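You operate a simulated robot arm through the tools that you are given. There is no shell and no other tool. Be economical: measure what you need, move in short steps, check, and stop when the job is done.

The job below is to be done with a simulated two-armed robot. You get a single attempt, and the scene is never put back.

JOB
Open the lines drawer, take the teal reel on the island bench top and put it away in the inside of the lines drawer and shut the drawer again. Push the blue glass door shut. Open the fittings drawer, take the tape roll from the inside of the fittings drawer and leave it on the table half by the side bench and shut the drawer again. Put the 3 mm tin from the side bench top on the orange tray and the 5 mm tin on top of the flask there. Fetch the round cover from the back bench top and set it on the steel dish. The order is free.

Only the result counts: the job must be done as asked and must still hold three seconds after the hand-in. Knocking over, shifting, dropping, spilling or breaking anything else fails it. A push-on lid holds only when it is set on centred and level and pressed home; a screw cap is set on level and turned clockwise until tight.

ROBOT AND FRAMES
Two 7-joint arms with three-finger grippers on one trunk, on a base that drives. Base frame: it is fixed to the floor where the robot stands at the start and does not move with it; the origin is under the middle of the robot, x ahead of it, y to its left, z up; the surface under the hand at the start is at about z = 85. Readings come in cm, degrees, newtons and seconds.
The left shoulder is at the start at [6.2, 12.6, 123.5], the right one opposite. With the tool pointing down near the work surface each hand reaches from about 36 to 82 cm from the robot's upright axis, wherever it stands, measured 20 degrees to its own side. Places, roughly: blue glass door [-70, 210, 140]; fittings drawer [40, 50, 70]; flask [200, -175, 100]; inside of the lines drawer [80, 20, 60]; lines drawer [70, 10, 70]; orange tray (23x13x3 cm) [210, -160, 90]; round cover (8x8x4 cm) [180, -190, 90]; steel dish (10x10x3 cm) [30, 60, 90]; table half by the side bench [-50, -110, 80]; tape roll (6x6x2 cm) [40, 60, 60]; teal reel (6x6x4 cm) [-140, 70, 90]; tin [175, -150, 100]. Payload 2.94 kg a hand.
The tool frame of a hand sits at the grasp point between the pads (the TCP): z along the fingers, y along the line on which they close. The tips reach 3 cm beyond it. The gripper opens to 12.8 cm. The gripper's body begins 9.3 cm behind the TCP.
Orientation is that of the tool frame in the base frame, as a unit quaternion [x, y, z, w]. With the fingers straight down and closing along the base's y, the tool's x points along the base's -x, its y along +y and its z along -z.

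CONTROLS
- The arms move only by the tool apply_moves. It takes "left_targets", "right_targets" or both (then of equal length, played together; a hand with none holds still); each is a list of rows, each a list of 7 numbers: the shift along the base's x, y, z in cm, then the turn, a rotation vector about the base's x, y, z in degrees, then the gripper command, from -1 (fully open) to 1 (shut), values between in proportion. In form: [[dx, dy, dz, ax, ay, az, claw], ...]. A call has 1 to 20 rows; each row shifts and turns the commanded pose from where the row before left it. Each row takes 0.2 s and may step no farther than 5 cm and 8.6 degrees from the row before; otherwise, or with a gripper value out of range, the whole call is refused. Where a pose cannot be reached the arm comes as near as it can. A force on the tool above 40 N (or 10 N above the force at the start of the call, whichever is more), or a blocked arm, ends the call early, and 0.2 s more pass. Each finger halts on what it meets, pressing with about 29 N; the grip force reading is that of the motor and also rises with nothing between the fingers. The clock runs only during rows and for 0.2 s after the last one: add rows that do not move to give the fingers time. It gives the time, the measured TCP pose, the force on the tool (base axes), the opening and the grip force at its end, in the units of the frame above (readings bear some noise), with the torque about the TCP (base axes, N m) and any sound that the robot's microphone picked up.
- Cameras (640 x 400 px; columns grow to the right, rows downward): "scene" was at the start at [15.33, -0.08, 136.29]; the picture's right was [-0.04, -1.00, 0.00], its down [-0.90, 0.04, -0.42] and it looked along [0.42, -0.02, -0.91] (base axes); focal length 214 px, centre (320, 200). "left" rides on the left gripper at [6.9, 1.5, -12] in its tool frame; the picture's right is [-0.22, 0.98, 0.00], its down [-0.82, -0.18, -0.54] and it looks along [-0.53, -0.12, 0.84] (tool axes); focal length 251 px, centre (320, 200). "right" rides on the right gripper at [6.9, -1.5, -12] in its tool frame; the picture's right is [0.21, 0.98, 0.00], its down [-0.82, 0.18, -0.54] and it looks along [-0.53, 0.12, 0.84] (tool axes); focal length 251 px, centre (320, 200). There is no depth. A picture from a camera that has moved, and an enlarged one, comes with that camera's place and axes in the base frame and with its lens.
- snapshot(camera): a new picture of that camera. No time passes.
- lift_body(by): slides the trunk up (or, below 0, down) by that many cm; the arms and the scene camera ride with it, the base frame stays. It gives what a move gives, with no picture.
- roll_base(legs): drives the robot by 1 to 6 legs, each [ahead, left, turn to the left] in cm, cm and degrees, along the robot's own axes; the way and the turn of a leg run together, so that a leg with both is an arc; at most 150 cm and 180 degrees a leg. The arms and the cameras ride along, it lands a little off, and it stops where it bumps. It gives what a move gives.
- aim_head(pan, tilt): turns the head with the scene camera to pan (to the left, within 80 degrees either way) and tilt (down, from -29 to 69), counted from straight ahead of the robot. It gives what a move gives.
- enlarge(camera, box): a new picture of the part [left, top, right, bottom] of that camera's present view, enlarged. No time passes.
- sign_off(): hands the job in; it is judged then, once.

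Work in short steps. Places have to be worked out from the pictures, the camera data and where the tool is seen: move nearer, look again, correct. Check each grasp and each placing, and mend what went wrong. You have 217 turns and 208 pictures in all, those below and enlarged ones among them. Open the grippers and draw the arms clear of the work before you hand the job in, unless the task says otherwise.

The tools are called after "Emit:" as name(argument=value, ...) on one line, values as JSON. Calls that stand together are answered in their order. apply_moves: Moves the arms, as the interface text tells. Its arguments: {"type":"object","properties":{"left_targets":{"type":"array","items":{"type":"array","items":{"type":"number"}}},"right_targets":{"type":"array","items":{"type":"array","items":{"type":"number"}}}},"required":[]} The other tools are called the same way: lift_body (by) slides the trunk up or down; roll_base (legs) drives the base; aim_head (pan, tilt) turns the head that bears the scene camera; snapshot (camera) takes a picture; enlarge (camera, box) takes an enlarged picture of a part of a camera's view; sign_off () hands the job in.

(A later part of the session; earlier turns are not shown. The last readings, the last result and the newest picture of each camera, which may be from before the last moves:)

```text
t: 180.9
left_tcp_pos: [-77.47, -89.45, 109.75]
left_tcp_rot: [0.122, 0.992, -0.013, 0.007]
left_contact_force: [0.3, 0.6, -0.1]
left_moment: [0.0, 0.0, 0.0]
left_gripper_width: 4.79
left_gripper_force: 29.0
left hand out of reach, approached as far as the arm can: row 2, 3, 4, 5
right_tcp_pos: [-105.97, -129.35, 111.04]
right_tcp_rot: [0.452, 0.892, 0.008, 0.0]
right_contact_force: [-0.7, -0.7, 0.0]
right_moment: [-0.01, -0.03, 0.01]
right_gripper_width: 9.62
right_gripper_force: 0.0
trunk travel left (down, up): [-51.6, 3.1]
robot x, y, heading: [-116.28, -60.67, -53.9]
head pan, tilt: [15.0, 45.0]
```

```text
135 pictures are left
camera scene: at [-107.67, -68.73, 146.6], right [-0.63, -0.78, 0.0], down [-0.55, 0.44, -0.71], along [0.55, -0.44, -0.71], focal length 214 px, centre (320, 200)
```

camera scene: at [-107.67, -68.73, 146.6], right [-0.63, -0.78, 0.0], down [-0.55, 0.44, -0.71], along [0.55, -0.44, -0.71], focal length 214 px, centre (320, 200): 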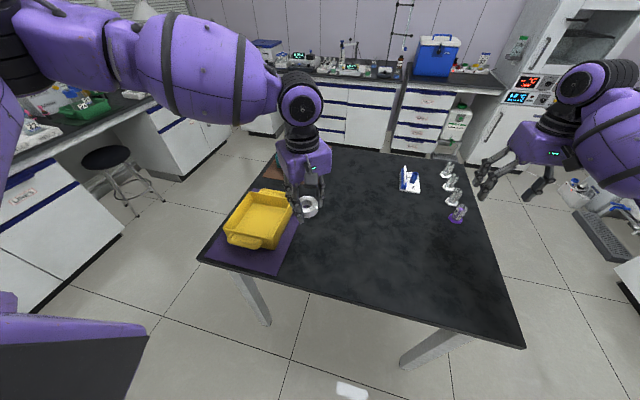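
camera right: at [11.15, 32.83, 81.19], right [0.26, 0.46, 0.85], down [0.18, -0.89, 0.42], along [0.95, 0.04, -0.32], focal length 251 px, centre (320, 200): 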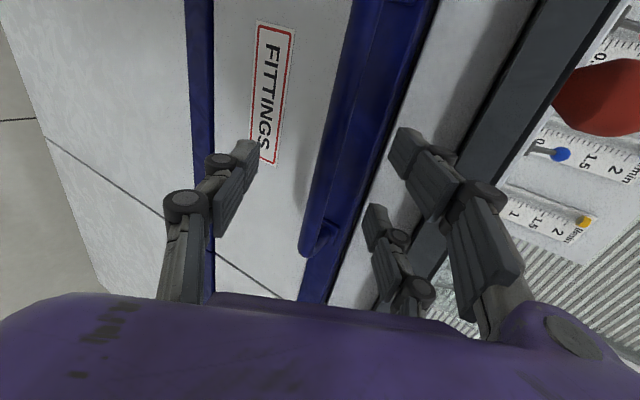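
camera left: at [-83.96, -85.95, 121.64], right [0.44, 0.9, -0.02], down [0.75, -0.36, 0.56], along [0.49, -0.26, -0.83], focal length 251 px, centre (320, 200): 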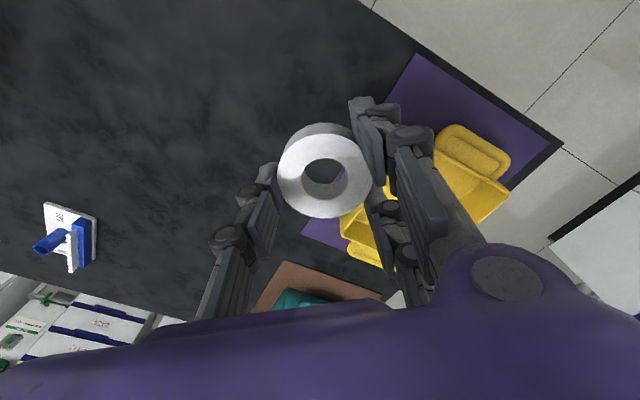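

The current spot (36 cm from the bench-side edge, past the mat) is already usable. I lower the trunk 20.

Emit:
lift_body(by=-20)

Emit:
apply_moves(left_targets=[[1.0, -3.0, 0, 0, 0, 0, 0.5], [1.0, -3.0, 0, 0, 0, 0, 0.5], [0, 0, 0, 0, 0, 0, 0.5]])

Emit:
snapshot(camera="left")

Emit:
snapshot(camera="scene")

```text
t: 183.1
left_tcp_pos: [-77.24, -89.47, 89.82]
left_tcp_rot: [0.122, 0.992, -0.014, 0.008]
left_contact_force: [0.2, -0.7, 1.4]
left_moment: [0.0, -0.02, 0.03]
left_gripper_width: 4.79
left_gripper_force: 28.9
right_tcp_pos: [-105.82, -129.37, 91.03]
right_tcp_rot: [0.453, 0.892, 0.009, 0.0]
right_contact_force: [1.1, -0.1, -0.3]
right_moment: [0.01, -0.01, 0.01]
right_gripper_width: 9.58
right_gripper_force: 0.1
trunk travel left (down, up): [-31.6, 23.1]
robot x, y, heading: [-116.48, -60.42, -53.8]
head pan, tilt: [15.0, 45.0]
```

```text
t: 183.9
left_tcp_pos: [-75.31, -95.25, 89.65]
left_tcp_rot: [0.122, 0.992, -0.013, 0.007]
left_contact_force: [-0.4, 0.9, -0.1]
left_moment: [-0.01, 0.01, 0.03]
left_gripper_width: 4.79
left_gripper_force: 29.3
right_tcp_pos: [-105.89, -129.36, 91.11]
right_tcp_rot: [0.453, 0.891, 0.008, 0.0]
right_contact_force: [0.8, 0.7, -0.5]
right_moment: [-0.03, -0.02, 0.0]
right_gripper_width: 9.6
right_gripper_force: 0.0
trunk travel left (down, up): [-31.6, 23.1]
robot x, y, heading: [-116.39, -60.46, -53.9]
head pan, tilt: [15.0, 45.0]
```

```text
134 pictures are left
camera left: at [-81.81, -91.76, 101.59], right [0.44, 0.9, -0.02], down [0.75, -0.36, 0.56], along [0.49, -0.26, -0.83], focal length 251 px, centre (320, 200)
```

left: 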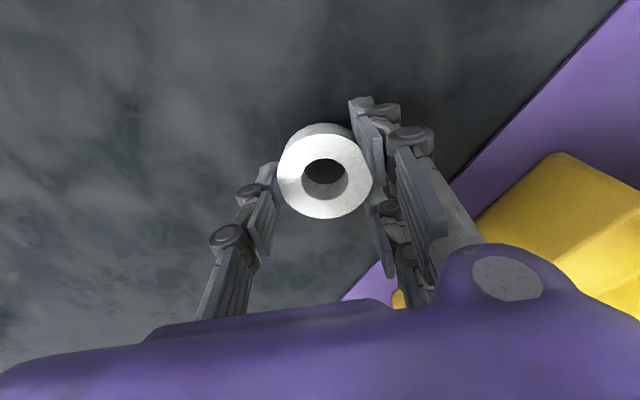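

```text
133 pictures are left
camera scene: at [-101.0, -75.13, 125.97], right [-0.48, -0.88, 0.0], down [-0.53, 0.29, -0.8], along [0.7, -0.38, -0.6], focal length 214 px, centre (320, 200)
```

scene: 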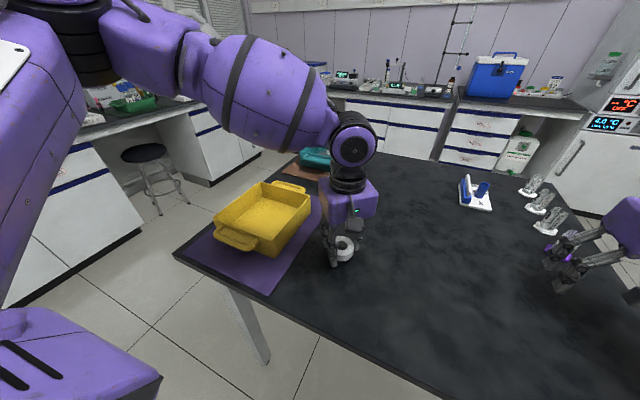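

I descend gently until the table is felt, shifting 1.5 cm further from the mat.

Emit:
apply_moves(left_targets=[[-0.6, -0.5, -1, 0, 0, 0, 0.5], [-0.6, -0.5, -1, 0, 0, 0, 0.5], [0, 0, -1, 0, 0, 0, 0.5], [0, 0, -1, 0, 0, 0, 0.5], [0, 0, -0.5, 0, 0, 0, 0.5], [0, 0, -0.5, 0, 0, 0, 0.5], [0, 0, -0.5, 0, 0, 0, 0.5], [0, 0, -0.5, 0, 0, 0, 0.5], [0, 0, 0, 0, 0, 0, 0.5]])

Emit:
snapshot(camera="left")

```text
t: 184.6
left_tcp_pos: [-76.04, -96.3, 88.05]
left_tcp_rot: [0.122, 0.992, -0.014, 0.009]
left_contact_force: [0.1, 8.6, 16.4]
left_moment: [0.85, 0.46, -0.24]
left_gripper_width: 4.78
left_gripper_force: 29.5
right_tcp_pos: [-105.78, -129.42, 91.02]
right_tcp_rot: [0.451, 0.892, 0.008, 0.0]
right_contact_force: [-0.1, -0.4, -0.3]
right_moment: [0.02, -0.01, 0.01]
right_gripper_width: 9.6
right_gripper_force: 0.1
trunk travel left (down, up): [-31.6, 23.1]
robot x, y, heading: [-116.58, -60.6, -53.7]
head pan, tilt: [15.0, 45.0]
stopped in row 3 (left hand): the force on the tool passed its limit at 47 N (the readings are from after the stop); the commanded pose is now the measured one
```

```text
132 pictures are left
camera left: at [-82.82, -92.73, 99.96], right [0.44, 0.9, -0.02], down [0.74, -0.36, 0.56], along [0.5, -0.27, -0.83], focal length 251 px, centre (320, 200)
```

left: 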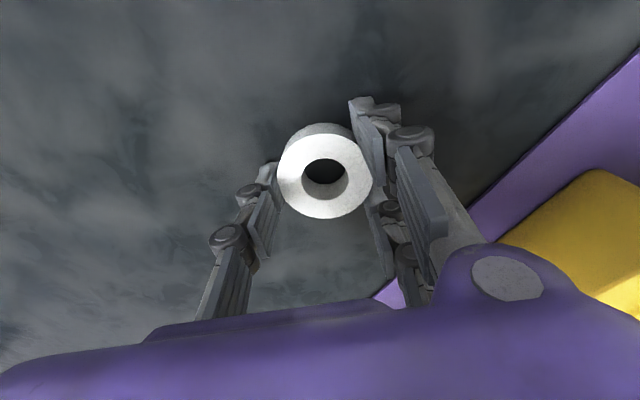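

Table top is at z≈85. The spot is in the near half but I shift 4 cm toward the mat for margin, then set down.

Emit:
apply_moves(left_targets=[[0, 0, 1, 0, 0, 0, 0.5], [1.6, 1.2, 0, 0, 0, 0, 0.5], [1.6, 1.2, 0, 0, 0, 0, 0.5], [0, 0, -0.6, 0, 0, 0, 0.5], [0, 0, -0.3, 0, 0, 0, 0.5], [0, 0, 0, 0, 0, 0, 0.1], [0, 0, 0, 0, 0, 0, -0.1], [0, 0, 0, 0, 0, 0, -0.1]])

Emit:
apply_moves(left_targets=[[0, 0, 2, 0, 0, 0, -0.1], [0, 0, 4, 0, 0, 0, -0.1], [0, 0, 4, 0, 0, 0, -0.1], [0, 0, 4, 0, 0, 0, -0.1]])

Emit:
snapshot(camera="left")

```text
t: 186.4
left_tcp_pos: [-72.88, -94.07, 88.16]
left_tcp_rot: [0.122, 0.992, -0.015, 0.009]
left_contact_force: [0.8, 0.1, 0.0]
left_moment: [0.01, 0.0, 0.0]
left_gripper_width: 7.07
left_gripper_force: 0.1
right_tcp_pos: [-105.79, -129.4, 90.94]
right_tcp_rot: [0.451, 0.892, 0.007, 0.0]
right_contact_force: [-0.4, 0.5, 0.2]
right_moment: [-0.02, 0.05, 0.01]
right_gripper_width: 9.63
right_gripper_force: 0.1
trunk travel left (down, up): [-31.6, 23.1]
robot x, y, heading: [-116.3, -60.37, -53.8]
head pan, tilt: [15.0, 45.0]
```

```text
t: 187.4
left_tcp_pos: [-72.89, -94.05, 102.2]
left_tcp_rot: [0.122, 0.992, -0.015, 0.01]
left_contact_force: [0.0, -0.3, 0.1]
left_moment: [0.03, -0.03, 0.0]
left_gripper_width: 7.04
left_gripper_force: 0.1
right_tcp_pos: [-105.81, -129.4, 90.92]
right_tcp_rot: [0.451, 0.893, 0.006, 0.0]
right_contact_force: [0.3, -0.2, 0.1]
right_moment: [0.02, -0.04, 0.03]
right_gripper_width: 9.61
right_gripper_force: 0.0
trunk travel left (down, up): [-31.6, 23.1]
robot x, y, heading: [-116.47, -60.32, -53.6]
head pan, tilt: [15.0, 45.0]
```

```text
131 pictures are left
camera left: at [-79.52, -90.43, 114.08], right [0.45, 0.9, -0.02], down [0.74, -0.36, 0.56], along [0.5, -0.27, -0.83], focal length 251 px, centre (320, 200)
```

left: 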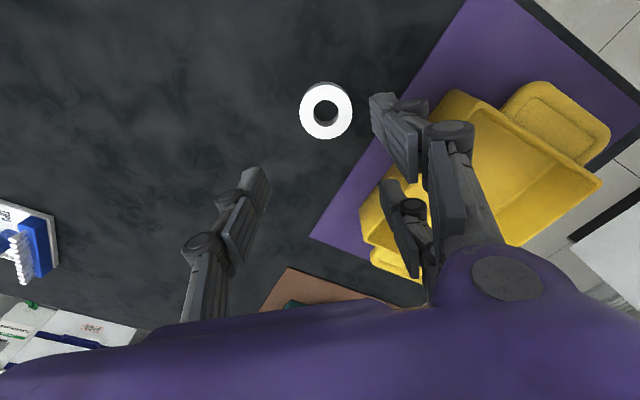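

The tape roll is placed on the table. I raise up, back off, and travel along the aisle toward the side bench.

Emit:
lift_body(by=18)

Emit:
roll_base(legs=[[-25, 0, 0], [0, 109, 0], [120, 0, 0]])

Emit:
aim_head(pan=20, tilt=25)

Emit:
snapshot(camera="scene")

```text
t: 189.4
left_tcp_pos: [-72.99, -93.96, 119.96]
left_tcp_rot: [0.123, 0.992, -0.015, 0.009]
left_contact_force: [-0.5, -0.3, -0.8]
left_moment: [0.06, 0.01, 0.0]
left_gripper_width: 7.04
left_gripper_force: 0.0
right_tcp_pos: [-105.8, -129.42, 108.88]
right_tcp_rot: [0.452, 0.892, 0.008, -0.002]
right_contact_force: [-0.2, -0.5, 0.0]
right_moment: [0.0, 0.01, -0.01]
right_gripper_width: 9.59
right_gripper_force: 0.0
trunk travel left (down, up): [-49.6, 5.1]
robot x, y, heading: [-116.11, -60.39, -53.8]
head pan, tilt: [15.0, 45.0]
```

```text
t: 206.2
left_tcp_pos: [66.94, -109.14, 120.14]
left_tcp_rot: [0.139, 0.99, -0.016, 0.009]
left_contact_force: [-0.2, -0.4, -0.7]
left_moment: [-0.01, 0.01, 0.0]
left_gripper_width: 7.05
left_gripper_force: 0.1
right_tcp_pos: [32.88, -143.44, 109.0]
right_tcp_rot: [0.467, 0.884, 0.006, -0.001]
right_contact_force: [0.9, -0.3, 0.4]
right_moment: [0.02, -0.01, 0.02]
right_gripper_width: 9.61
right_gripper_force: 0.0
trunk travel left (down, up): [-49.6, 5.1]
robot x, y, heading: [24.39, -74.37, -55.7]
head pan, tilt: [15.0, 45.0]
```

```text
t: 207.1
left_tcp_pos: [66.99, -108.99, 120.14]
left_tcp_rot: [0.138, 0.99, -0.016, 0.01]
left_contact_force: [0.4, 0.9, -1.1]
left_moment: [0.01, 0.01, 0.01]
left_gripper_width: 7.05
left_gripper_force: 0.1
right_tcp_pos: [32.98, -143.38, 108.91]
right_tcp_rot: [0.466, 0.885, 0.007, 0.001]
right_contact_force: [-0.5, -0.2, -1.2]
right_moment: [0.02, 0.03, 0.02]
right_gripper_width: 9.58
right_gripper_force: 0.1
trunk travel left (down, up): [-49.6, 5.1]
robot x, y, heading: [24.72, -74.01, -55.6]
head pan, tilt: [20.0, 25.0]
```

```text
130 pictures are left
camera scene: at [35.6, -84.26, 147.33], right [-0.58, -0.81, 0.0], down [-0.34, 0.25, -0.91], along [0.74, -0.53, -0.42], focal length 214 px, centre (320, 200)
```

scene: 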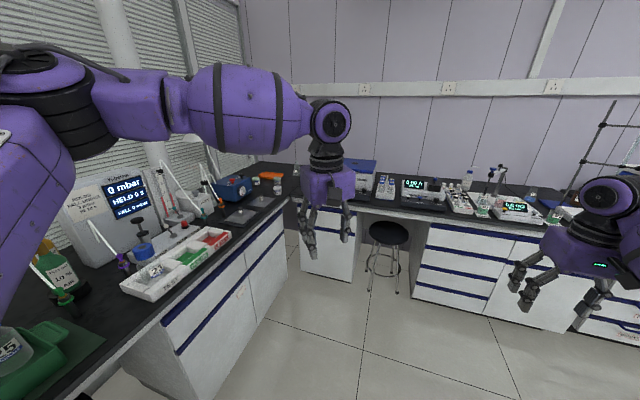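

I enlarge the corner where the tray, flask and tins should be.

Emit:
enlarge(camera="scene", box=[190, 145, 350, 245])

Emit:
aim_head(pan=35, tilt=20)

Emit:
enlarge(camera="scene", box=[250, 100, 570, 300])

```text
4.00 times, centred on (270, 195) of scene
camera zoom: at [35.6, -84.26, 147.33], right [-0.58, -0.81, 0.0], down [-0.34, 0.25, -0.91], along [0.74, -0.53, -0.42], focal length 858 px, centre (520, 220)
```

zoom: 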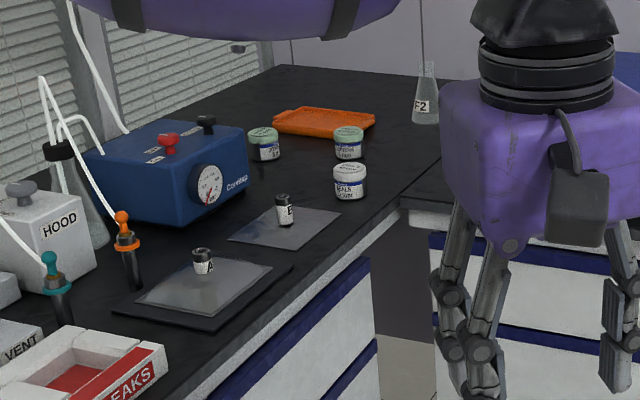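

```text
t: 207.8
left_tcp_pos: [66.94, -108.88, 120.03]
left_tcp_rot: [0.138, 0.99, -0.016, 0.009]
left_contact_force: [-0.1, 0.0, -0.6]
left_moment: [-0.01, -0.01, 0.0]
left_gripper_width: 7.03
left_gripper_force: 0.1
right_tcp_pos: [32.94, -143.32, 109.04]
right_tcp_rot: [0.467, 0.884, 0.007, -0.001]
right_contact_force: [0.0, -0.1, 0.2]
right_moment: [0.01, 0.02, 0.0]
right_gripper_width: 9.57
right_gripper_force: 0.1
trunk travel left (down, up): [-49.6, 5.1]
robot x, y, heading: [24.58, -73.76, -55.7]
head pan, tilt: [35.0, 20.0]
```

```text
2.00 times, centred on (410, 200) of scene
camera zoom: at [36.83, -82.18, 148.14], right [-0.35, -0.94, 0.0], down [-0.32, 0.12, -0.94], along [0.88, -0.33, -0.34], focal length 429 px, centre (140, 200)
```

zoom: 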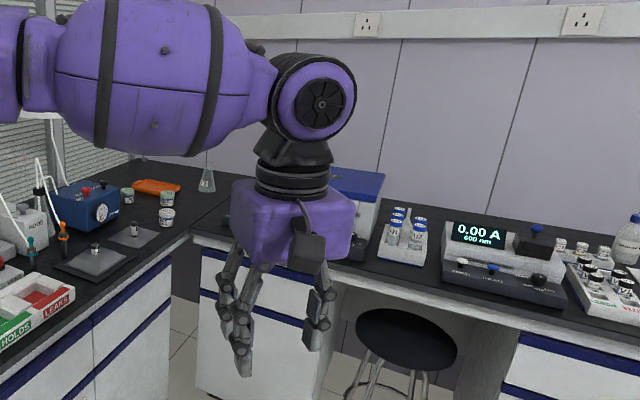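

Three tins (one white lid, two green), the orange tray and flask F2 are in the corner. I drive 85 ahead and turn left 40 to face the corner.

Emit:
roll_base(legs=[[85, 0, 0], [0, 0, 42]])

Emit:
aim_head(pan=0, tilt=35)

Emit:
snapshot(camera="scene")

```text
t: 214.3
left_tcp_pos: [126.65, -144.04, 120.09]
left_tcp_rot: [-0.213, 0.977, -0.012, 0.013]
left_contact_force: [0.6, 0.5, 0.9]
left_moment: [-0.02, 0.0, 0.02]
left_gripper_width: 7.04
left_gripper_force: 0.1
right_tcp_pos: [123.03, -192.15, 109.0]
right_tcp_rot: [0.131, 0.991, 0.007, -0.003]
right_contact_force: [0.0, -0.3, 0.6]
right_moment: [0.01, 0.03, -0.03]
right_gripper_width: 9.62
right_gripper_force: 0.0
trunk travel left (down, up): [-49.6, 5.1]
robot x, y, heading: [72.37, -145.23, -15.2]
head pan, tilt: [35.0, 20.0]
```

```text
t: 215.3
left_tcp_pos: [126.52, -144.04, 120.06]
left_tcp_rot: [-0.213, 0.977, -0.011, 0.014]
left_contact_force: [-0.1, 0.0, -0.9]
left_moment: [0.01, 0.01, -0.02]
left_gripper_width: 7.04
left_gripper_force: 0.1
right_tcp_pos: [123.09, -192.07, 108.93]
right_tcp_rot: [0.131, 0.991, 0.006, -0.003]
right_contact_force: [-0.8, 0.8, -0.5]
right_moment: [0.0, 0.01, -0.06]
right_gripper_width: 9.57
right_gripper_force: 0.1
trunk travel left (down, up): [-49.6, 5.1]
robot x, y, heading: [72.1, -144.98, -15.4]
head pan, tilt: [0.0, 35.0]
```

```text
127 pictures are left
camera scene: at [86.21, -148.68, 145.76], right [-0.26, -0.97, 0.0], down [-0.55, 0.15, -0.82], along [0.79, -0.21, -0.57], focal length 214 px, centre (320, 200)
```

scene: 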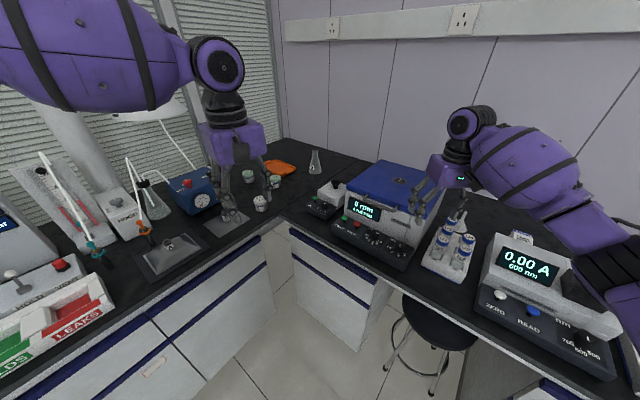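

I enlarge the corner to locate items.

Emit:
enlarge(camera="scene", box=[190, 130, 390, 255])

```text
3.20 times, centred on (290, 192) of scene
camera zoom: at [86.21, -148.68, 145.76], right [-0.26, -0.97, 0.0], down [-0.55, 0.15, -0.82], along [0.79, -0.21, -0.57], focal length 686 px, centre (416, 224)
```

zoom: 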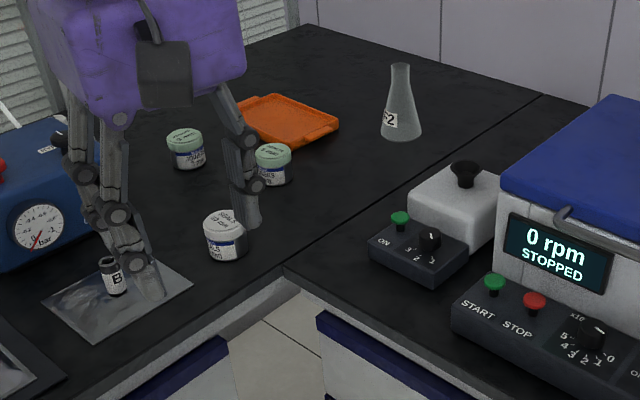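

I test the left arm's reach here in free air: yaw the tool further and extend ahead, keeping above the bench items.

Emit:
apply_moves(left_targets=[[0, 0, 0, 0, 0, 8, -0.1], [0, 0, 0, 0, 0, 8, -0.1], [0, 0, 0, 0, 0, 8, -0.1], [0, 0, 0, 0, 0, 8, -0.1], [0, 0, 0, 0, 0, 8, -0.1], [3.8, -1.1, 0, 0, 0, 0, -0.1], [3.8, -1.1, 0, 0, 0, 0, -0.1], [3.8, -1.1, 0, 0, 0, 0, -0.1], [3.8, -1.1, 0, 0, 0, 0, -0.1], [0, 0, 0, 0, 0, 0, -0.1]])

Emit:
snapshot(camera="scene")

```text
t: 217.5
left_tcp_pos: [133.71, -139.24, 120.1]
left_tcp_rot: [-0.535, 0.845, -0.006, 0.018]
left_contact_force: [0.7, -0.3, 0.1]
left_moment: [-0.02, -0.01, 0.01]
left_gripper_width: 7.08
left_gripper_force: 0.1
left hand out of reach, approached as far as the arm can: row 6, 7, 8, 9
right_tcp_pos: [123.12, -192.18, 109.04]
right_tcp_rot: [0.132, 0.991, 0.007, -0.002]
right_contact_force: [-0.1, 0.4, 0.2]
right_moment: [0.02, 0.02, -0.01]
right_gripper_width: 9.58
right_gripper_force: 0.0
trunk travel left (down, up): [-49.6, 5.1]
robot x, y, heading: [71.81, -145.08, -15.1]
head pan, tilt: [0.0, 35.0]
```

```text
125 pictures are left
camera scene: at [86.21, -148.7, 145.76], right [-0.26, -0.96, 0.0], down [-0.55, 0.15, -0.82], along [0.79, -0.21, -0.57], focal length 214 px, centre (320, 200)
```

scene: 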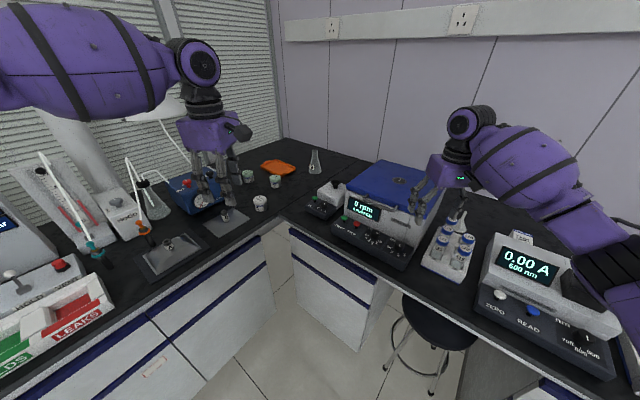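

The right hand is already at radius 70. I test its reach by extending it forward and a bit up.

Emit:
apply_moves(right_targets=[[0, 2, 2.5, 0, 0, 0, -0.5], [0, 3, 2.5, 0, 0, 0, -0.5], [2.9, 3, 0, 0, 0, 0, -0.5], [2.9, 3, 0, 0, 0, 0, -0.5], [2.9, 3, 0, 0, 0, 0, -0.5], [2.9, 3, 0, 0, 0, 0, -0.5], [0, 0, 0, 0, 0, 0, -0.5]])

```text
t: 219.1
left_tcp_pos: [133.56, -139.33, 120.01]
left_tcp_rot: [-0.535, 0.845, -0.005, 0.016]
left_contact_force: [0.0, -0.4, 0.9]
left_moment: [-0.01, -0.02, 0.01]
left_gripper_width: 7.02
left_gripper_force: 0.0
right_tcp_pos: [134.68, -175.43, 114.2]
right_tcp_rot: [0.132, 0.991, 0.007, -0.002]
right_contact_force: [-1.6, 0.1, 0.5]
right_moment: [0.05, -0.05, 0.03]
right_gripper_width: 9.61
right_gripper_force: 0.0
trunk travel left (down, up): [-49.6, 5.1]
robot x, y, heading: [71.37, -145.04, -15.1]
head pan, tilt: [0.0, 35.0]
```

The right arm goes there fine. I extend further to find its limit.

Emit:
apply_moves(right_targets=[[3.8, -1, 0, 0, 0, 0, -0.5], [3.8, -1, 0, 0, 0, 0, -0.5], [3.8, -1, 0, 0, 0, 0, -0.5], [3.8, -1, 0, 0, 0, 0, -0.5], [0, 0, 0, 0, 0, 0, -0.5]])

Emit:
snapshot(camera="right")

```text
t: 220.3
left_tcp_pos: [133.62, -139.17, 120.15]
left_tcp_rot: [-0.534, 0.845, -0.006, 0.017]
left_contact_force: [-0.4, -0.2, -0.2]
left_moment: [-0.03, -0.02, 0.0]
left_gripper_width: 7.04
left_gripper_force: 0.1
right_tcp_pos: [142.13, -177.01, 114.2]
right_tcp_rot: [0.132, 0.991, 0.006, -0.002]
right_contact_force: [0.5, -0.1, 0.3]
right_moment: [-0.03, -0.01, 0.02]
right_gripper_width: 9.6
right_gripper_force: 0.2
right hand out of reach, approached as far as the arm can: row 3, 4
trunk travel left (down, up): [-49.6, 5.1]
robot x, y, heading: [71.56, -144.62, -15.3]
head pan, tilt: [0.0, 35.0]
```

```text
124 pictures are left
camera right: at [135.22, -176.73, 126.11], right [0.05, 1.0, 0.01], down [0.84, -0.05, 0.54], along [0.54, -0.01, -0.84], focal length 251 px, centre (320, 200)
```

right: 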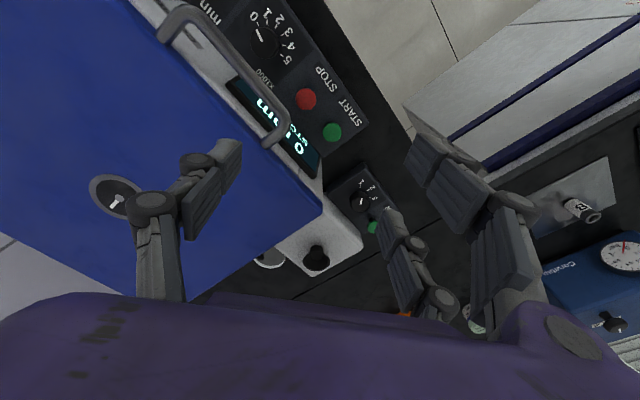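

The right arm reaches about 78 cm, so it will do this corner's work; the round cover shows behind the mixer near [175,-189]. I tuck both hands before driving closer.

Emit:
apply_moves(left_targets=[[-3, -0.3, 0, 0, 0, 0, -0.1], [-3, -0.3, 0, 0, 0, 0, -0.1], [-3, -0.3, 0, 0, 0, 0, -0.1], [-3, -0.3, 0, 0, 0, 0, -0.1], [-3, -0.3, 0, 0, 0, 0, -0.1], [-3, -0.3, 0, 0, 0, 0, -0.1], [-3, -0.3, 0, 0, 0, 0, -0.1], [0, 0, 0, 0, 0, 0, -0.1]], right_targets=[[-3, 0.3, 0.5, 0, 0, 0, -0.5], [-4.2, 0.3, 0.5, 0, 0, 0, -0.5], [-4.2, 0.3, 0.5, 0, 0, 0, -0.5], [-4.2, 0, 0.5, 0, 0, 0, -0.5], [-4.2, 0, 0.5, 0, 0, 0, -0.5], [-4.2, 0, 0.5, 0, 0, 0, -0.5], [-4.2, 0, 0, 0, 0, 0, -0.5], [0, 0, 0, 0, 0, 0, -0.5]])

Emit:
roll_base(legs=[[35, 0, 0]])

Emit:
snapshot(camera="scene")

```text
t: 222.1
left_tcp_pos: [113.14, -141.08, 119.95]
left_tcp_rot: [-0.534, 0.845, -0.006, 0.015]
left_contact_force: [0.1, 0.3, -0.4]
left_moment: [-0.04, 0.06, 0.0]
left_gripper_width: 7.04
left_gripper_force: 0.0
right_tcp_pos: [114.22, -176.2, 116.99]
right_tcp_rot: [0.132, 0.991, 0.006, -0.004]
right_contact_force: [0.9, 0.1, 0.7]
right_moment: [-0.01, 0.1, 0.0]
right_gripper_width: 9.59
right_gripper_force: 0.0
trunk travel left (down, up): [-49.6, 5.1]
robot x, y, heading: [71.47, -145.31, -15.1]
head pan, tilt: [0.0, 35.0]
```

```text
t: 224.4
left_tcp_pos: [146.7, -150.03, 120.05]
left_tcp_rot: [-0.535, 0.845, -0.006, 0.017]
left_contact_force: [0.2, 0.0, 0.1]
left_moment: [0.01, 0.01, -0.04]
left_gripper_width: 7.05
left_gripper_force: 0.1
right_tcp_pos: [147.99, -185.26, 117.13]
right_tcp_rot: [0.129, 0.992, 0.006, -0.003]
right_contact_force: [-0.3, -0.3, 0.2]
right_moment: [0.0, -0.01, 0.01]
right_gripper_width: 9.61
right_gripper_force: 0.0
trunk travel left (down, up): [-49.6, 5.1]
robot x, y, heading: [105.85, -154.36, -14.9]
head pan, tilt: [0.0, 35.0]
```

```text
123 pictures are left
camera scene: at [119.99, -157.72, 145.77], right [-0.26, -0.97, 0.0], down [-0.55, 0.15, -0.82], along [0.79, -0.21, -0.57], focal length 214 px, centre (320, 200)
```

scene: 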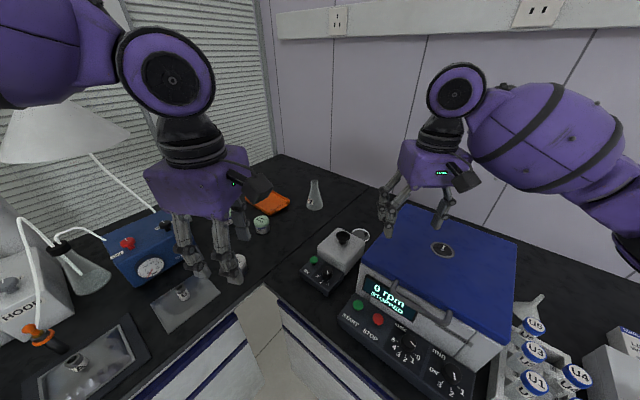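

I read the tin labels with the left hand camera and an enlarged scene view.

Emit:
snapshot(camera="left")

Emit:
enlarge(camera="scene", box=[220, 165, 380, 285])

```text
122 pictures are left
camera left: at [141.92, -155.76, 131.94], right [-0.79, 0.61, -0.02], down [0.49, 0.66, 0.56], along [0.36, 0.44, -0.83], focal length 251 px, centre (320, 200)
```

left: 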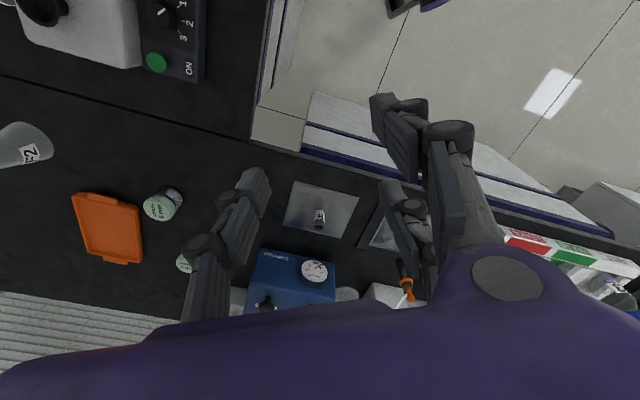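

```text
3.33 times, centred on (300, 225) of scene
camera zoom: at [119.99, -157.72, 145.77], right [-0.26, -0.97, 0.0], down [-0.55, 0.15, -0.82], along [0.79, -0.21, -0.57], focal length 715 px, centre (387, 117)
```

zoom: 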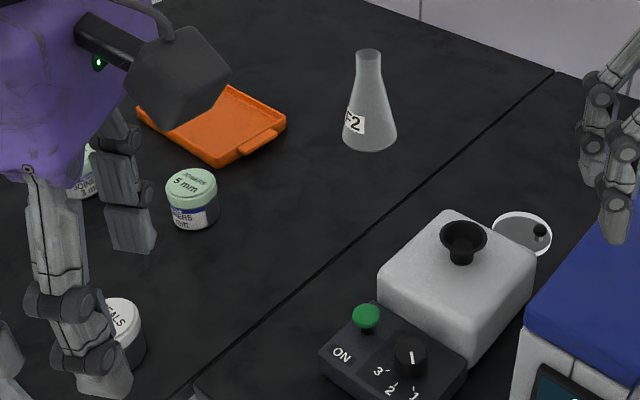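

Labels: the nearer green tin is 5 mm, the farther green one is 3 mm, the white one "SEALS". I turn left 23 and drive in 21 cm.

Emit:
roll_base(legs=[[0, 0, 23], [14, -3, 0]])

Emit:
snapshot(camera="scene")

Emit:
snapshot(camera="right")

```text
t: 226.9
left_tcp_pos: [156.11, -135.71, 120.14]
left_tcp_rot: [-0.691, 0.722, -0.004, 0.019]
left_contact_force: [-1.0, -0.4, 1.2]
left_moment: [-0.02, -0.03, 0.0]
left_gripper_width: 7.02
left_gripper_force: 0.1
right_tcp_pos: [170.64, -167.66, 117.12]
right_tcp_rot: [-0.067, 0.998, 0.006, -0.003]
right_contact_force: [-0.6, 0.5, 0.6]
right_moment: [0.03, -0.03, -0.02]
right_gripper_width: 9.61
right_gripper_force: 0.1
trunk travel left (down, up): [-49.6, 5.1]
robot x, y, heading: [120.34, -155.3, 7.8]
head pan, tilt: [0.0, 35.0]
```

```text
120 pictures are left
camera scene: at [134.35, -153.03, 145.79], right [0.13, -0.99, 0.0], down [-0.57, -0.08, -0.82], along [0.81, 0.11, -0.57], focal length 214 px, centre (320, 200)
```

scene: 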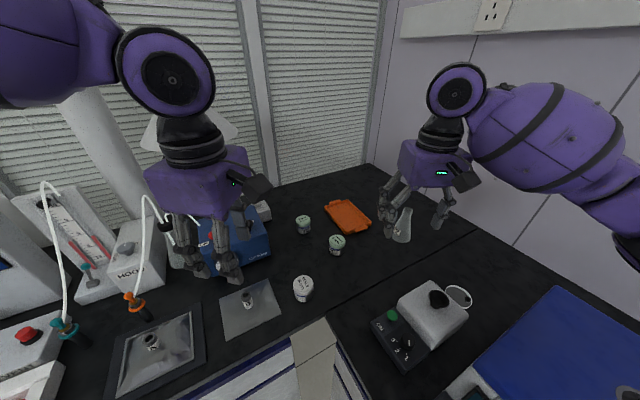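

```text
119 pictures are left
camera right: at [164.19, -170.15, 129.09], right [-0.34, 0.94, 0.01], down [0.79, 0.28, 0.54], along [0.5, 0.2, -0.84], focal length 251 px, centre (320, 200)
```

right: 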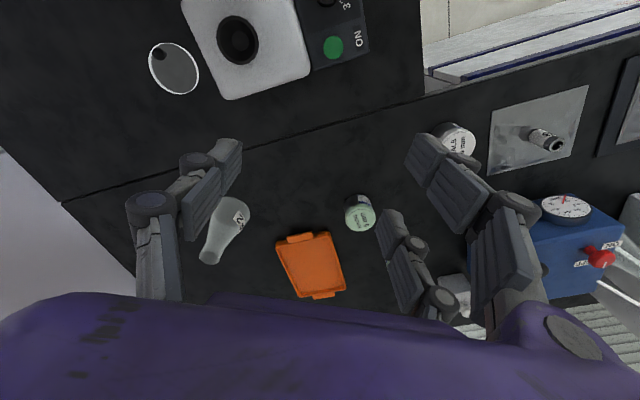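

Positions agree: 3 mm tin [198,-137.5], 5 mm tin [188.4,-152], tray [208,-154.5], flask [198,-176]. I nudge the base closer and lower the trunk a bit.

Emit:
roll_base(legs=[[9, 5, 0]])

Emit:
lift_body(by=-6)

Emit:
apply_moves(right_targets=[[2, 4, 0, 0, 0, 0, -0.35], [2, 4, 0, 0, 0, 0, -0.35], [2, 4, 0, 0, 0, 0, -0.35], [3, 3.5, 0, 0, 0, 0, -0.35], [3, 3, 0, 0, 0, 0, -0.35], [3, 2.5, 0, 0, 0, 0, -0.35], [0, 0, 0, 0, 0, 0, -0.35]])

Emit:
snapshot(camera="right")

Emit:
snapshot(camera="scene")

```text
t: 228.1
left_tcp_pos: [164.36, -129.73, 120.25]
left_tcp_rot: [-0.69, 0.724, -0.002, 0.017]
left_contact_force: [-0.3, -0.7, -0.8]
left_moment: [0.0, -0.01, 0.0]
left_gripper_width: 7.04
left_gripper_force: 0.1
right_tcp_pos: [179.03, -161.71, 117.12]
right_tcp_rot: [-0.067, 0.998, 0.006, -0.004]
right_contact_force: [-0.5, 0.1, -0.2]
right_moment: [0.01, -0.04, 0.0]
right_gripper_width: 9.6
right_gripper_force: 0.0
trunk travel left (down, up): [-49.6, 5.1]
robot x, y, heading: [128.1, -148.84, 7.6]
head pan, tilt: [0.0, 35.0]
```

```text
t: 229.1
left_tcp_pos: [164.4, -129.67, 114.13]
left_tcp_rot: [-0.69, 0.724, -0.004, 0.018]
left_contact_force: [-0.8, 0.7, 0.4]
left_moment: [-0.03, 0.01, -0.02]
left_gripper_width: 7.04
left_gripper_force: 0.1
right_tcp_pos: [178.99, -161.59, 111.24]
right_tcp_rot: [-0.066, 0.998, 0.006, -0.003]
right_contact_force: [-0.2, 0.0, 0.5]
right_moment: [-0.01, -0.02, 0.02]
right_gripper_width: 9.61
right_gripper_force: 0.1
trunk travel left (down, up): [-43.6, 11.1]
robot x, y, heading: [127.83, -148.84, 7.6]
head pan, tilt: [0.0, 35.0]
```

```text
t: 230.7
left_tcp_pos: [164.3, -129.8, 114.05]
left_tcp_rot: [-0.69, 0.724, -0.002, 0.018]
left_contact_force: [-0.8, -1.3, 0.0]
left_moment: [0.05, -0.05, -0.03]
left_gripper_width: 7.02
left_gripper_force: 0.1
right_tcp_pos: [193.65, -140.42, 110.96]
right_tcp_rot: [-0.067, 0.998, 0.006, -0.002]
right_contact_force: [0.4, -0.2, 0.5]
right_moment: [0.02, -0.01, -0.02]
right_gripper_width: 8.63
right_gripper_force: 0.0
trunk travel left (down, up): [-43.6, 11.1]
robot x, y, heading: [128.09, -149.06, 7.4]
head pan, tilt: [0.0, 35.0]
```

```text
118 pictures are left
camera right: at [187.26, -143.02, 122.81], right [-0.34, 0.94, 0.01], down [0.79, 0.28, 0.54], along [0.5, 0.2, -0.84], focal length 251 px, centre (320, 200)
```

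right: 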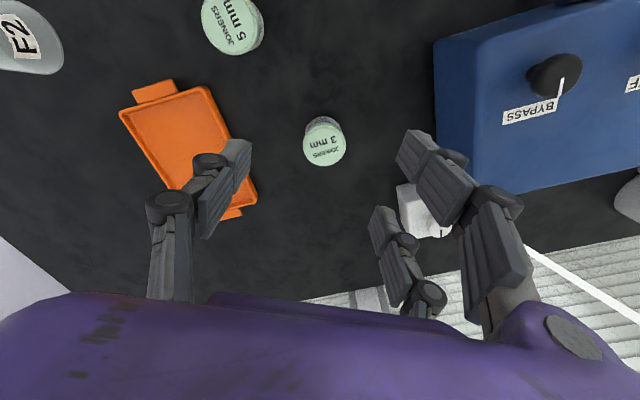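

```text
117 pictures are left
camera scene: at [146.4, -146.59, 138.65], right [0.13, -0.99, 0.0], down [-0.57, -0.08, -0.82], along [0.81, 0.11, -0.57], focal length 214 px, centre (320, 200)
```

scene: 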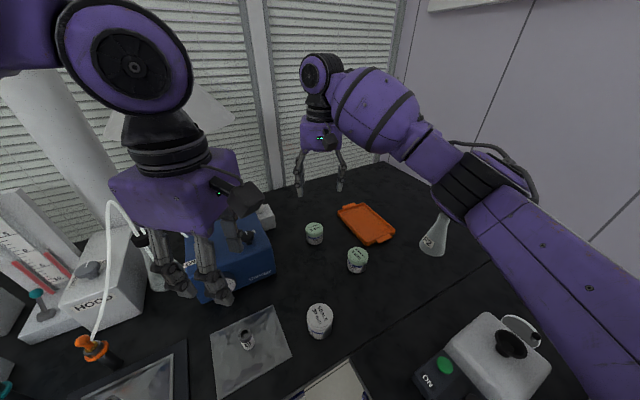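

Labels confirmed. I move above the 3 mm tin and descend partway.

Emit:
apply_moves(right_targets=[[2.6, 1.5, -3, 0, 0, 0, -0.35], [2.6, 1.5, -3, 0, 0, 0, -0.35], [0, 0, -3, 0, 0, 0, -0.35], [0, 0, -3, 0, 0, 0, -0.35], [0, 0, 0, 0, 0, 0, -0.35]])

Emit:
snapshot(camera="right")

```text
t: 231.9
left_tcp_pos: [164.35, -129.71, 113.99]
left_tcp_rot: [-0.69, 0.723, -0.002, 0.018]
left_contact_force: [-0.7, 1.0, -0.7]
left_moment: [-0.05, 0.0, -0.01]
left_gripper_width: 7.06
left_gripper_force: 0.0
right_tcp_pos: [199.22, -137.61, 99.08]
right_tcp_rot: [-0.068, 0.998, 0.006, -0.005]
right_contact_force: [-0.9, -0.1, 0.4]
right_moment: [0.0, -0.02, 0.02]
right_gripper_width: 8.65
right_gripper_force: 0.0
trunk travel left (down, up): [-43.6, 11.1]
robot x, y, heading: [128.01, -149.3, 7.5]
head pan, tilt: [0.0, 35.0]
```

```text
116 pictures are left
camera right: at [192.71, -140.1, 110.99], right [-0.34, 0.94, 0.01], down [0.79, 0.28, 0.54], along [0.5, 0.2, -0.84], focal length 251 px, centre (320, 200)
```

right: 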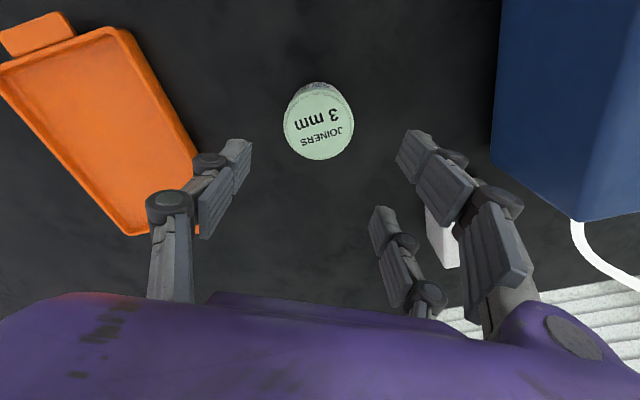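

Aligned. I continue down to grasp height.

Emit:
apply_moves(right_targets=[[-0.3, 0, -3, 0, 0, 0, -0.35], [-0.3, 0, -3, 0, 0, 0, -0.35], [0, 0, 0, 0, 0, 0, -0.35]])

Emit:
snapshot(camera="right")

```text
t: 232.7
left_tcp_pos: [164.27, -129.76, 114.07]
left_tcp_rot: [-0.69, 0.723, -0.001, 0.017]
left_contact_force: [0.0, 0.6, 0.3]
left_moment: [-0.01, 0.01, -0.02]
left_gripper_width: 7.05
left_gripper_force: 0.0
right_tcp_pos: [198.76, -137.56, 92.76]
right_tcp_rot: [-0.066, 0.998, 0.006, -0.004]
right_contact_force: [-1.0, -0.2, 0.1]
right_moment: [-0.02, 0.02, -0.03]
right_gripper_width: 8.63
right_gripper_force: 0.0
trunk travel left (down, up): [-43.6, 11.1]
robot x, y, heading: [128.14, -149.04, 7.7]
head pan, tilt: [0.0, 35.0]
```

```text
115 pictures are left
camera right: at [192.15, -140.04, 104.8], right [-0.34, 0.94, 0.01], down [0.79, 0.28, 0.54], along [0.5, 0.2, -0.84], focal length 251 px, centre (320, 200)
```

right: 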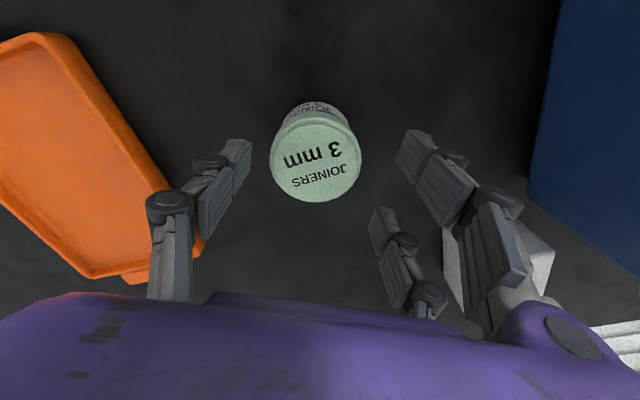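

Clear of the tray. I descend 3.2 and close.

Emit:
apply_moves(right_targets=[[-0.3, 0, -1.6, 0, 0, 0, -0.35], [-0.2, -0.1, -1.6, 0, 0, 0, -0.35], [0, 0, 0, 0, 0, 0, 0.0], [0, 0, 0, 0, 0, 0, 0.4], [0, 0, 0, 0, 0, 0, 0.4]])

```text
t: 233.9
left_tcp_pos: [164.33, -129.76, 114.06]
left_tcp_rot: [-0.69, 0.723, -0.002, 0.018]
left_contact_force: [0.6, 0.5, -0.7]
left_moment: [0.01, -0.01, 0.01]
left_gripper_width: 7.04
left_gripper_force: 0.1
right_tcp_pos: [198.31, -137.67, 90.08]
right_tcp_rot: [-0.067, 0.998, 0.006, -0.004]
right_contact_force: [0.6, 0.2, 0.7]
right_moment: [-0.06, 0.0, -0.02]
right_gripper_width: 5.21
right_gripper_force: 29.2
trunk travel left (down, up): [-43.6, 11.1]
robot x, y, heading: [127.52, -149.35, 7.7]
head pan, tilt: [0.0, 35.0]
```

Gripped. I lift 7 cm and move toward the tray.

Emit:
apply_moves(right_targets=[[0, 0, 3.5, 0, 0, 0, 0.4], [0, 0, 3.5, 0, 0, 0, 0.4], [1.2, -3.5, 0, 0, 0, 0, 0.4], [1.2, -3.5, 0, 0, 0, 0, 0.4], [1.2, -3.5, 0, 0, 0, 0, 0.4], [1.2, -3.5, 0, 0, 0, 0, 0.4], [0, 0, 0, 0, 0, 0, 0.4]])

Emit:
snapshot(camera="right")

Emit:
snapshot(camera="scene")

```text
t: 235.5
left_tcp_pos: [164.29, -129.51, 114.03]
left_tcp_rot: [-0.69, 0.724, -0.002, 0.018]
left_contact_force: [-0.5, 0.2, -0.5]
left_moment: [-0.01, 0.02, -0.04]
left_gripper_width: 7.01
left_gripper_force: 0.0
right_tcp_pos: [202.89, -151.76, 96.93]
right_tcp_rot: [-0.067, 0.998, 0.006, -0.003]
right_contact_force: [0.6, 0.9, -0.2]
right_moment: [0.01, 0.0, 0.0]
right_gripper_width: 5.21
right_gripper_force: 29.5
trunk travel left (down, up): [-43.6, 11.1]
robot x, y, heading: [127.61, -149.06, 7.7]
head pan, tilt: [0.0, 35.0]
```

```text
114 pictures are left
camera right: at [196.4, -154.33, 108.95], right [-0.34, 0.94, 0.01], down [0.79, 0.28, 0.54], along [0.5, 0.19, -0.84], focal length 251 px, centre (320, 200)
```

right: 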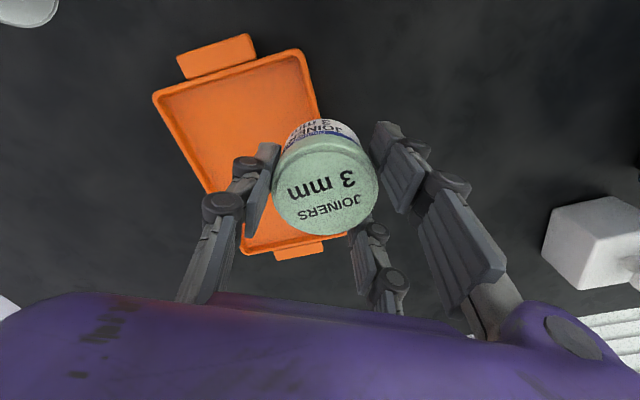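

```text
113 pictures are left
camera scene: at [146.42, -146.41, 138.65], right [0.13, -0.99, 0.0], down [-0.57, -0.08, -0.82], along [0.81, 0.11, -0.57], focal length 214 px, centre (320, 200)
```

scene: 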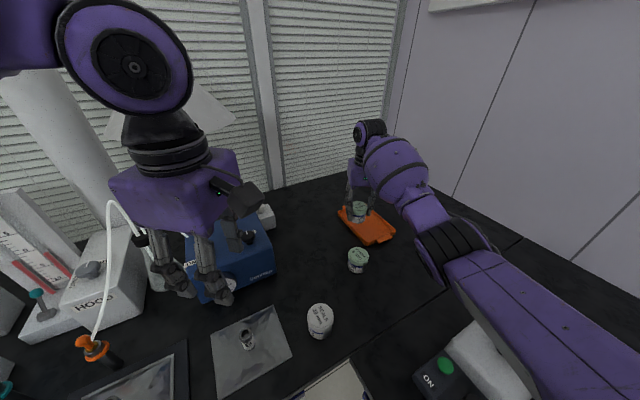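

I centre over the tray at about [208,-155].

Emit:
apply_moves(right_targets=[[1.7, -1.1, 0, 0, 0, 0, 0.4], [1.7, -1.1, 0, 0, 0, 0, 0.4], [1.5, -1, -1, 0, 0, 0, 0.4], [0, 0, -2, 0, 0, 0, 0.4], [0, 0, 0, 0, 0, 0, 0.4]])

Emit:
snapshot(camera="right")

```text
t: 236.7
left_tcp_pos: [164.37, -129.56, 114.13]
left_tcp_rot: [-0.69, 0.724, -0.002, 0.018]
left_contact_force: [1.0, -1.3, 0.6]
left_moment: [-0.02, 0.02, 0.02]
left_gripper_width: 7.04
left_gripper_force: 0.1
right_tcp_pos: [207.76, -154.97, 93.92]
right_tcp_rot: [-0.068, 0.998, 0.005, -0.004]
right_contact_force: [-0.7, -0.1, -0.4]
right_moment: [-0.01, 0.0, 0.01]
right_gripper_width: 5.21
right_gripper_force: 29.1
trunk travel left (down, up): [-43.6, 11.1]
robot x, y, heading: [127.54, -149.31, 7.7]
head pan, tilt: [0.0, 35.0]
```

```text
112 pictures are left
camera right: at [201.33, -157.5, 105.87], right [-0.34, 0.94, 0.01], down [0.79, 0.28, 0.54], along [0.5, 0.2, -0.84], focal length 251 px, centre (320, 200)
```

right: 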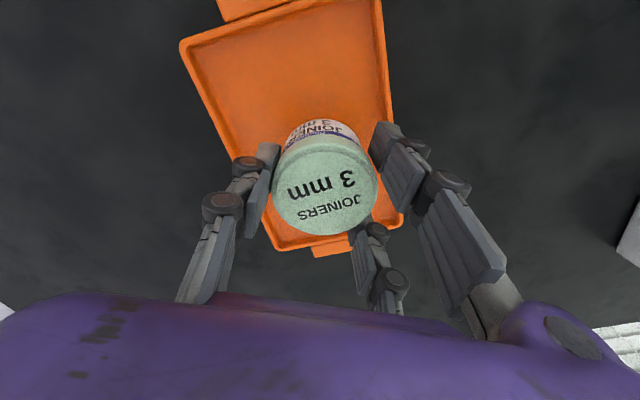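

The tin is within the tray outline. I lower it until contact and release.

Emit:
apply_moves(right_targets=[[0, -0.3, -1.2, 0, 0, 0, 0.4], [0, -0.2, -0.8, 0, 0, 0, 0.4], [0, 0, -0.4, 0, 0, 0, 0.4], [0, 0, -0.3, 0, 0, 0, 0.4], [0, 0, -0.3, 0, 0, 0, 0.4], [0, 0, -0.3, 0, 0, 0, 0.4], [0, 0, 0, 0, 0, 0, 0.4]])

```text
t: 238.3
left_tcp_pos: [164.24, -129.6, 114.2]
left_tcp_rot: [-0.69, 0.724, -0.003, 0.019]
left_contact_force: [0.2, 0.3, -0.4]
left_moment: [-0.04, -0.01, 0.0]
left_gripper_width: 7.03
left_gripper_force: 0.0
right_tcp_pos: [207.81, -155.49, 90.88]
right_tcp_rot: [-0.067, 0.998, 0.006, 0.0]
right_contact_force: [2.1, -1.7, 18.0]
right_moment: [-0.15, 0.17, 0.02]
right_gripper_width: 5.2
right_gripper_force: 29.0
trunk travel left (down, up): [-43.6, 11.1]
robot x, y, heading: [127.45, -149.13, 7.6]
head pan, tilt: [0.0, 35.0]
```

Touching (18 N). I relax slightly, open a little, and rise.

Emit:
apply_moves(right_targets=[[0, 0, 0.3, 0, 0, 0, 0.2], [0, 0, 0, 0, 0, 0, 0.0], [0, 0, 0, 0, 0, 0, -0.1], [0, 0, 0, 0, 0, 0, -0.1], [0, 0, 2, 0, 0, 0, -0.1], [0, 0, 4, 0, 0, 0, -0.1], [0, 0, 4, 0, 0, 0, -0.1], [0, 0, 4, 0, 0, 0, -0.1]])

Emit:
snapshot(camera="right")

```text
t: 240.1
left_tcp_pos: [164.29, -129.6, 114.07]
left_tcp_rot: [-0.69, 0.724, -0.002, 0.018]
left_contact_force: [-0.6, 0.5, 0.4]
left_moment: [-0.01, -0.02, -0.03]
left_gripper_width: 7.05
left_gripper_force: 0.1
right_tcp_pos: [207.77, -155.29, 105.27]
right_tcp_rot: [-0.067, 0.998, 0.006, -0.004]
right_contact_force: [-1.1, 0.6, -0.6]
right_moment: [-0.02, -0.06, 0.01]
right_gripper_width: 7.04
right_gripper_force: 0.1
trunk travel left (down, up): [-43.6, 11.1]
robot x, y, heading: [127.8, -149.22, 7.4]
head pan, tilt: [0.0, 35.0]
```

```text
111 pictures are left
camera right: at [201.34, -157.78, 117.08], right [-0.34, 0.94, 0.01], down [0.79, 0.28, 0.54], along [0.5, 0.2, -0.84], focal length 251 px, centre (320, 200)
```

right: 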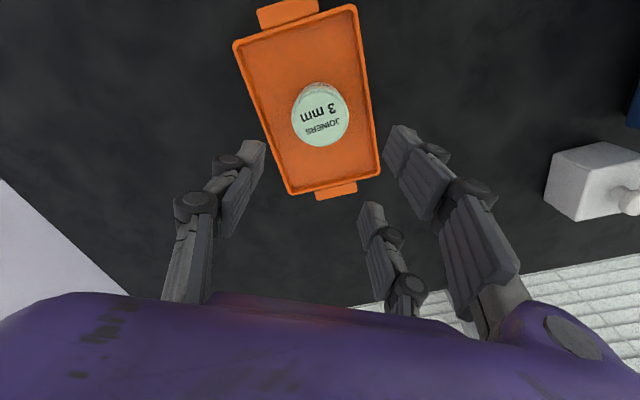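

The 3 mm tin sits in the tray. Next the 5 mm tin at [188.4,-152].

Emit:
apply_moves(right_targets=[[-3.9, 0.7, 0, 0, 0, 0, -0.35], [-3.9, 0.7, 0, 0, 0, 0, -0.35], [-3.9, 0.7, 0, 0, 0, 0, -0.35], [-3.9, 0.6, 0, 0, 0, 0, -0.35], [-3.5, 0.6, 0, 0, 0, 0, -0.35], [0, 0, 0, 0, 0, 0, -0.35]])

Emit:
snapshot(camera="right")

```text
t: 241.5
left_tcp_pos: [164.42, -129.73, 114.0]
left_tcp_rot: [-0.69, 0.724, -0.002, 0.018]
left_contact_force: [0.0, -0.3, 0.3]
left_moment: [0.0, 0.01, 0.04]
left_gripper_width: 7.02
left_gripper_force: 0.1
right_tcp_pos: [188.83, -151.96, 104.82]
right_tcp_rot: [-0.066, 0.998, 0.006, -0.005]
right_contact_force: [-1.0, -0.6, 0.6]
right_moment: [-0.03, -0.03, -0.04]
right_gripper_width: 8.65
right_gripper_force: 0.0
trunk travel left (down, up): [-43.6, 11.1]
robot x, y, heading: [127.78, -149.0, 7.5]
head pan, tilt: [0.0, 35.0]
```

```text
110 pictures are left
camera right: at [182.35, -154.49, 116.72], right [-0.34, 0.94, 0.01], down [0.8, 0.28, 0.54], along [0.5, 0.19, -0.84], focal length 251 px, centre (320, 200)
```

right: 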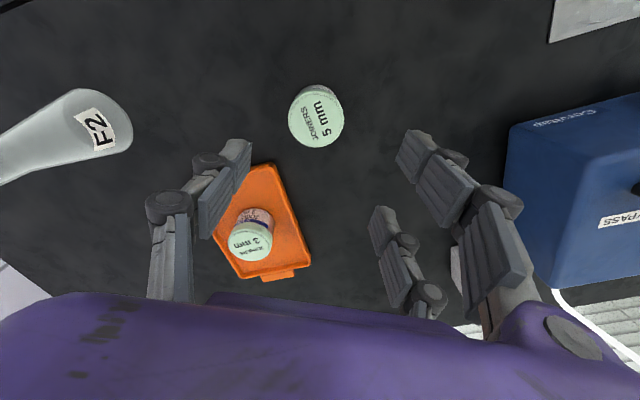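

Aligned over the 5 mm tin. I descend and grasp.

Emit:
apply_moves(right_targets=[[0, 0, -4, 0, 0, 0, -0.35], [0, 0, -4, 0, 0, 0, -0.35], [-0.1, 0, -3, 0, 0, 0, -0.35], [0, 0, 0, 0, 0, 0, -0.35]])

Emit:
snapshot(camera="right")

```text
t: 242.5
left_tcp_pos: [164.3, -129.71, 113.95]
left_tcp_rot: [-0.69, 0.723, -0.002, 0.018]
left_contact_force: [0.1, 0.2, 1.1]
left_moment: [0.02, 0.01, 0.02]
left_gripper_width: 7.03
left_gripper_force: 0.0
right_tcp_pos: [188.81, -151.98, 93.78]
right_tcp_rot: [-0.066, 0.998, 0.005, -0.003]
right_contact_force: [-0.5, -0.7, 0.2]
right_moment: [-0.01, 0.0, 0.01]
right_gripper_width: 8.64
right_gripper_force: 0.0
trunk travel left (down, up): [-43.6, 11.1]
robot x, y, heading: [127.86, -149.25, 7.5]
head pan, tilt: [0.0, 35.0]
```

```text
109 pictures are left
camera right: at [182.3, -154.59, 105.67], right [-0.34, 0.94, 0.01], down [0.79, 0.28, 0.54], along [0.5, 0.2, -0.84], focal length 251 px, centre (320, 200)
```

right: 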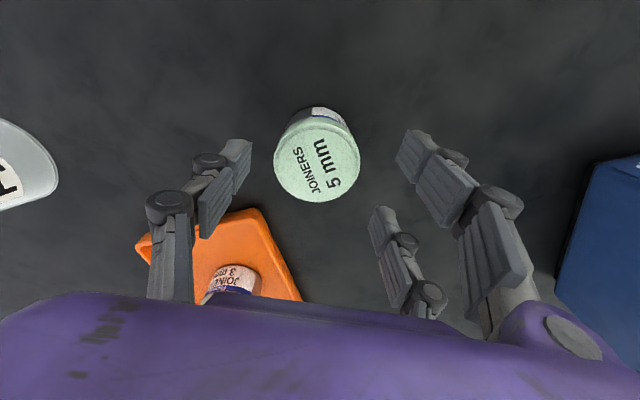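

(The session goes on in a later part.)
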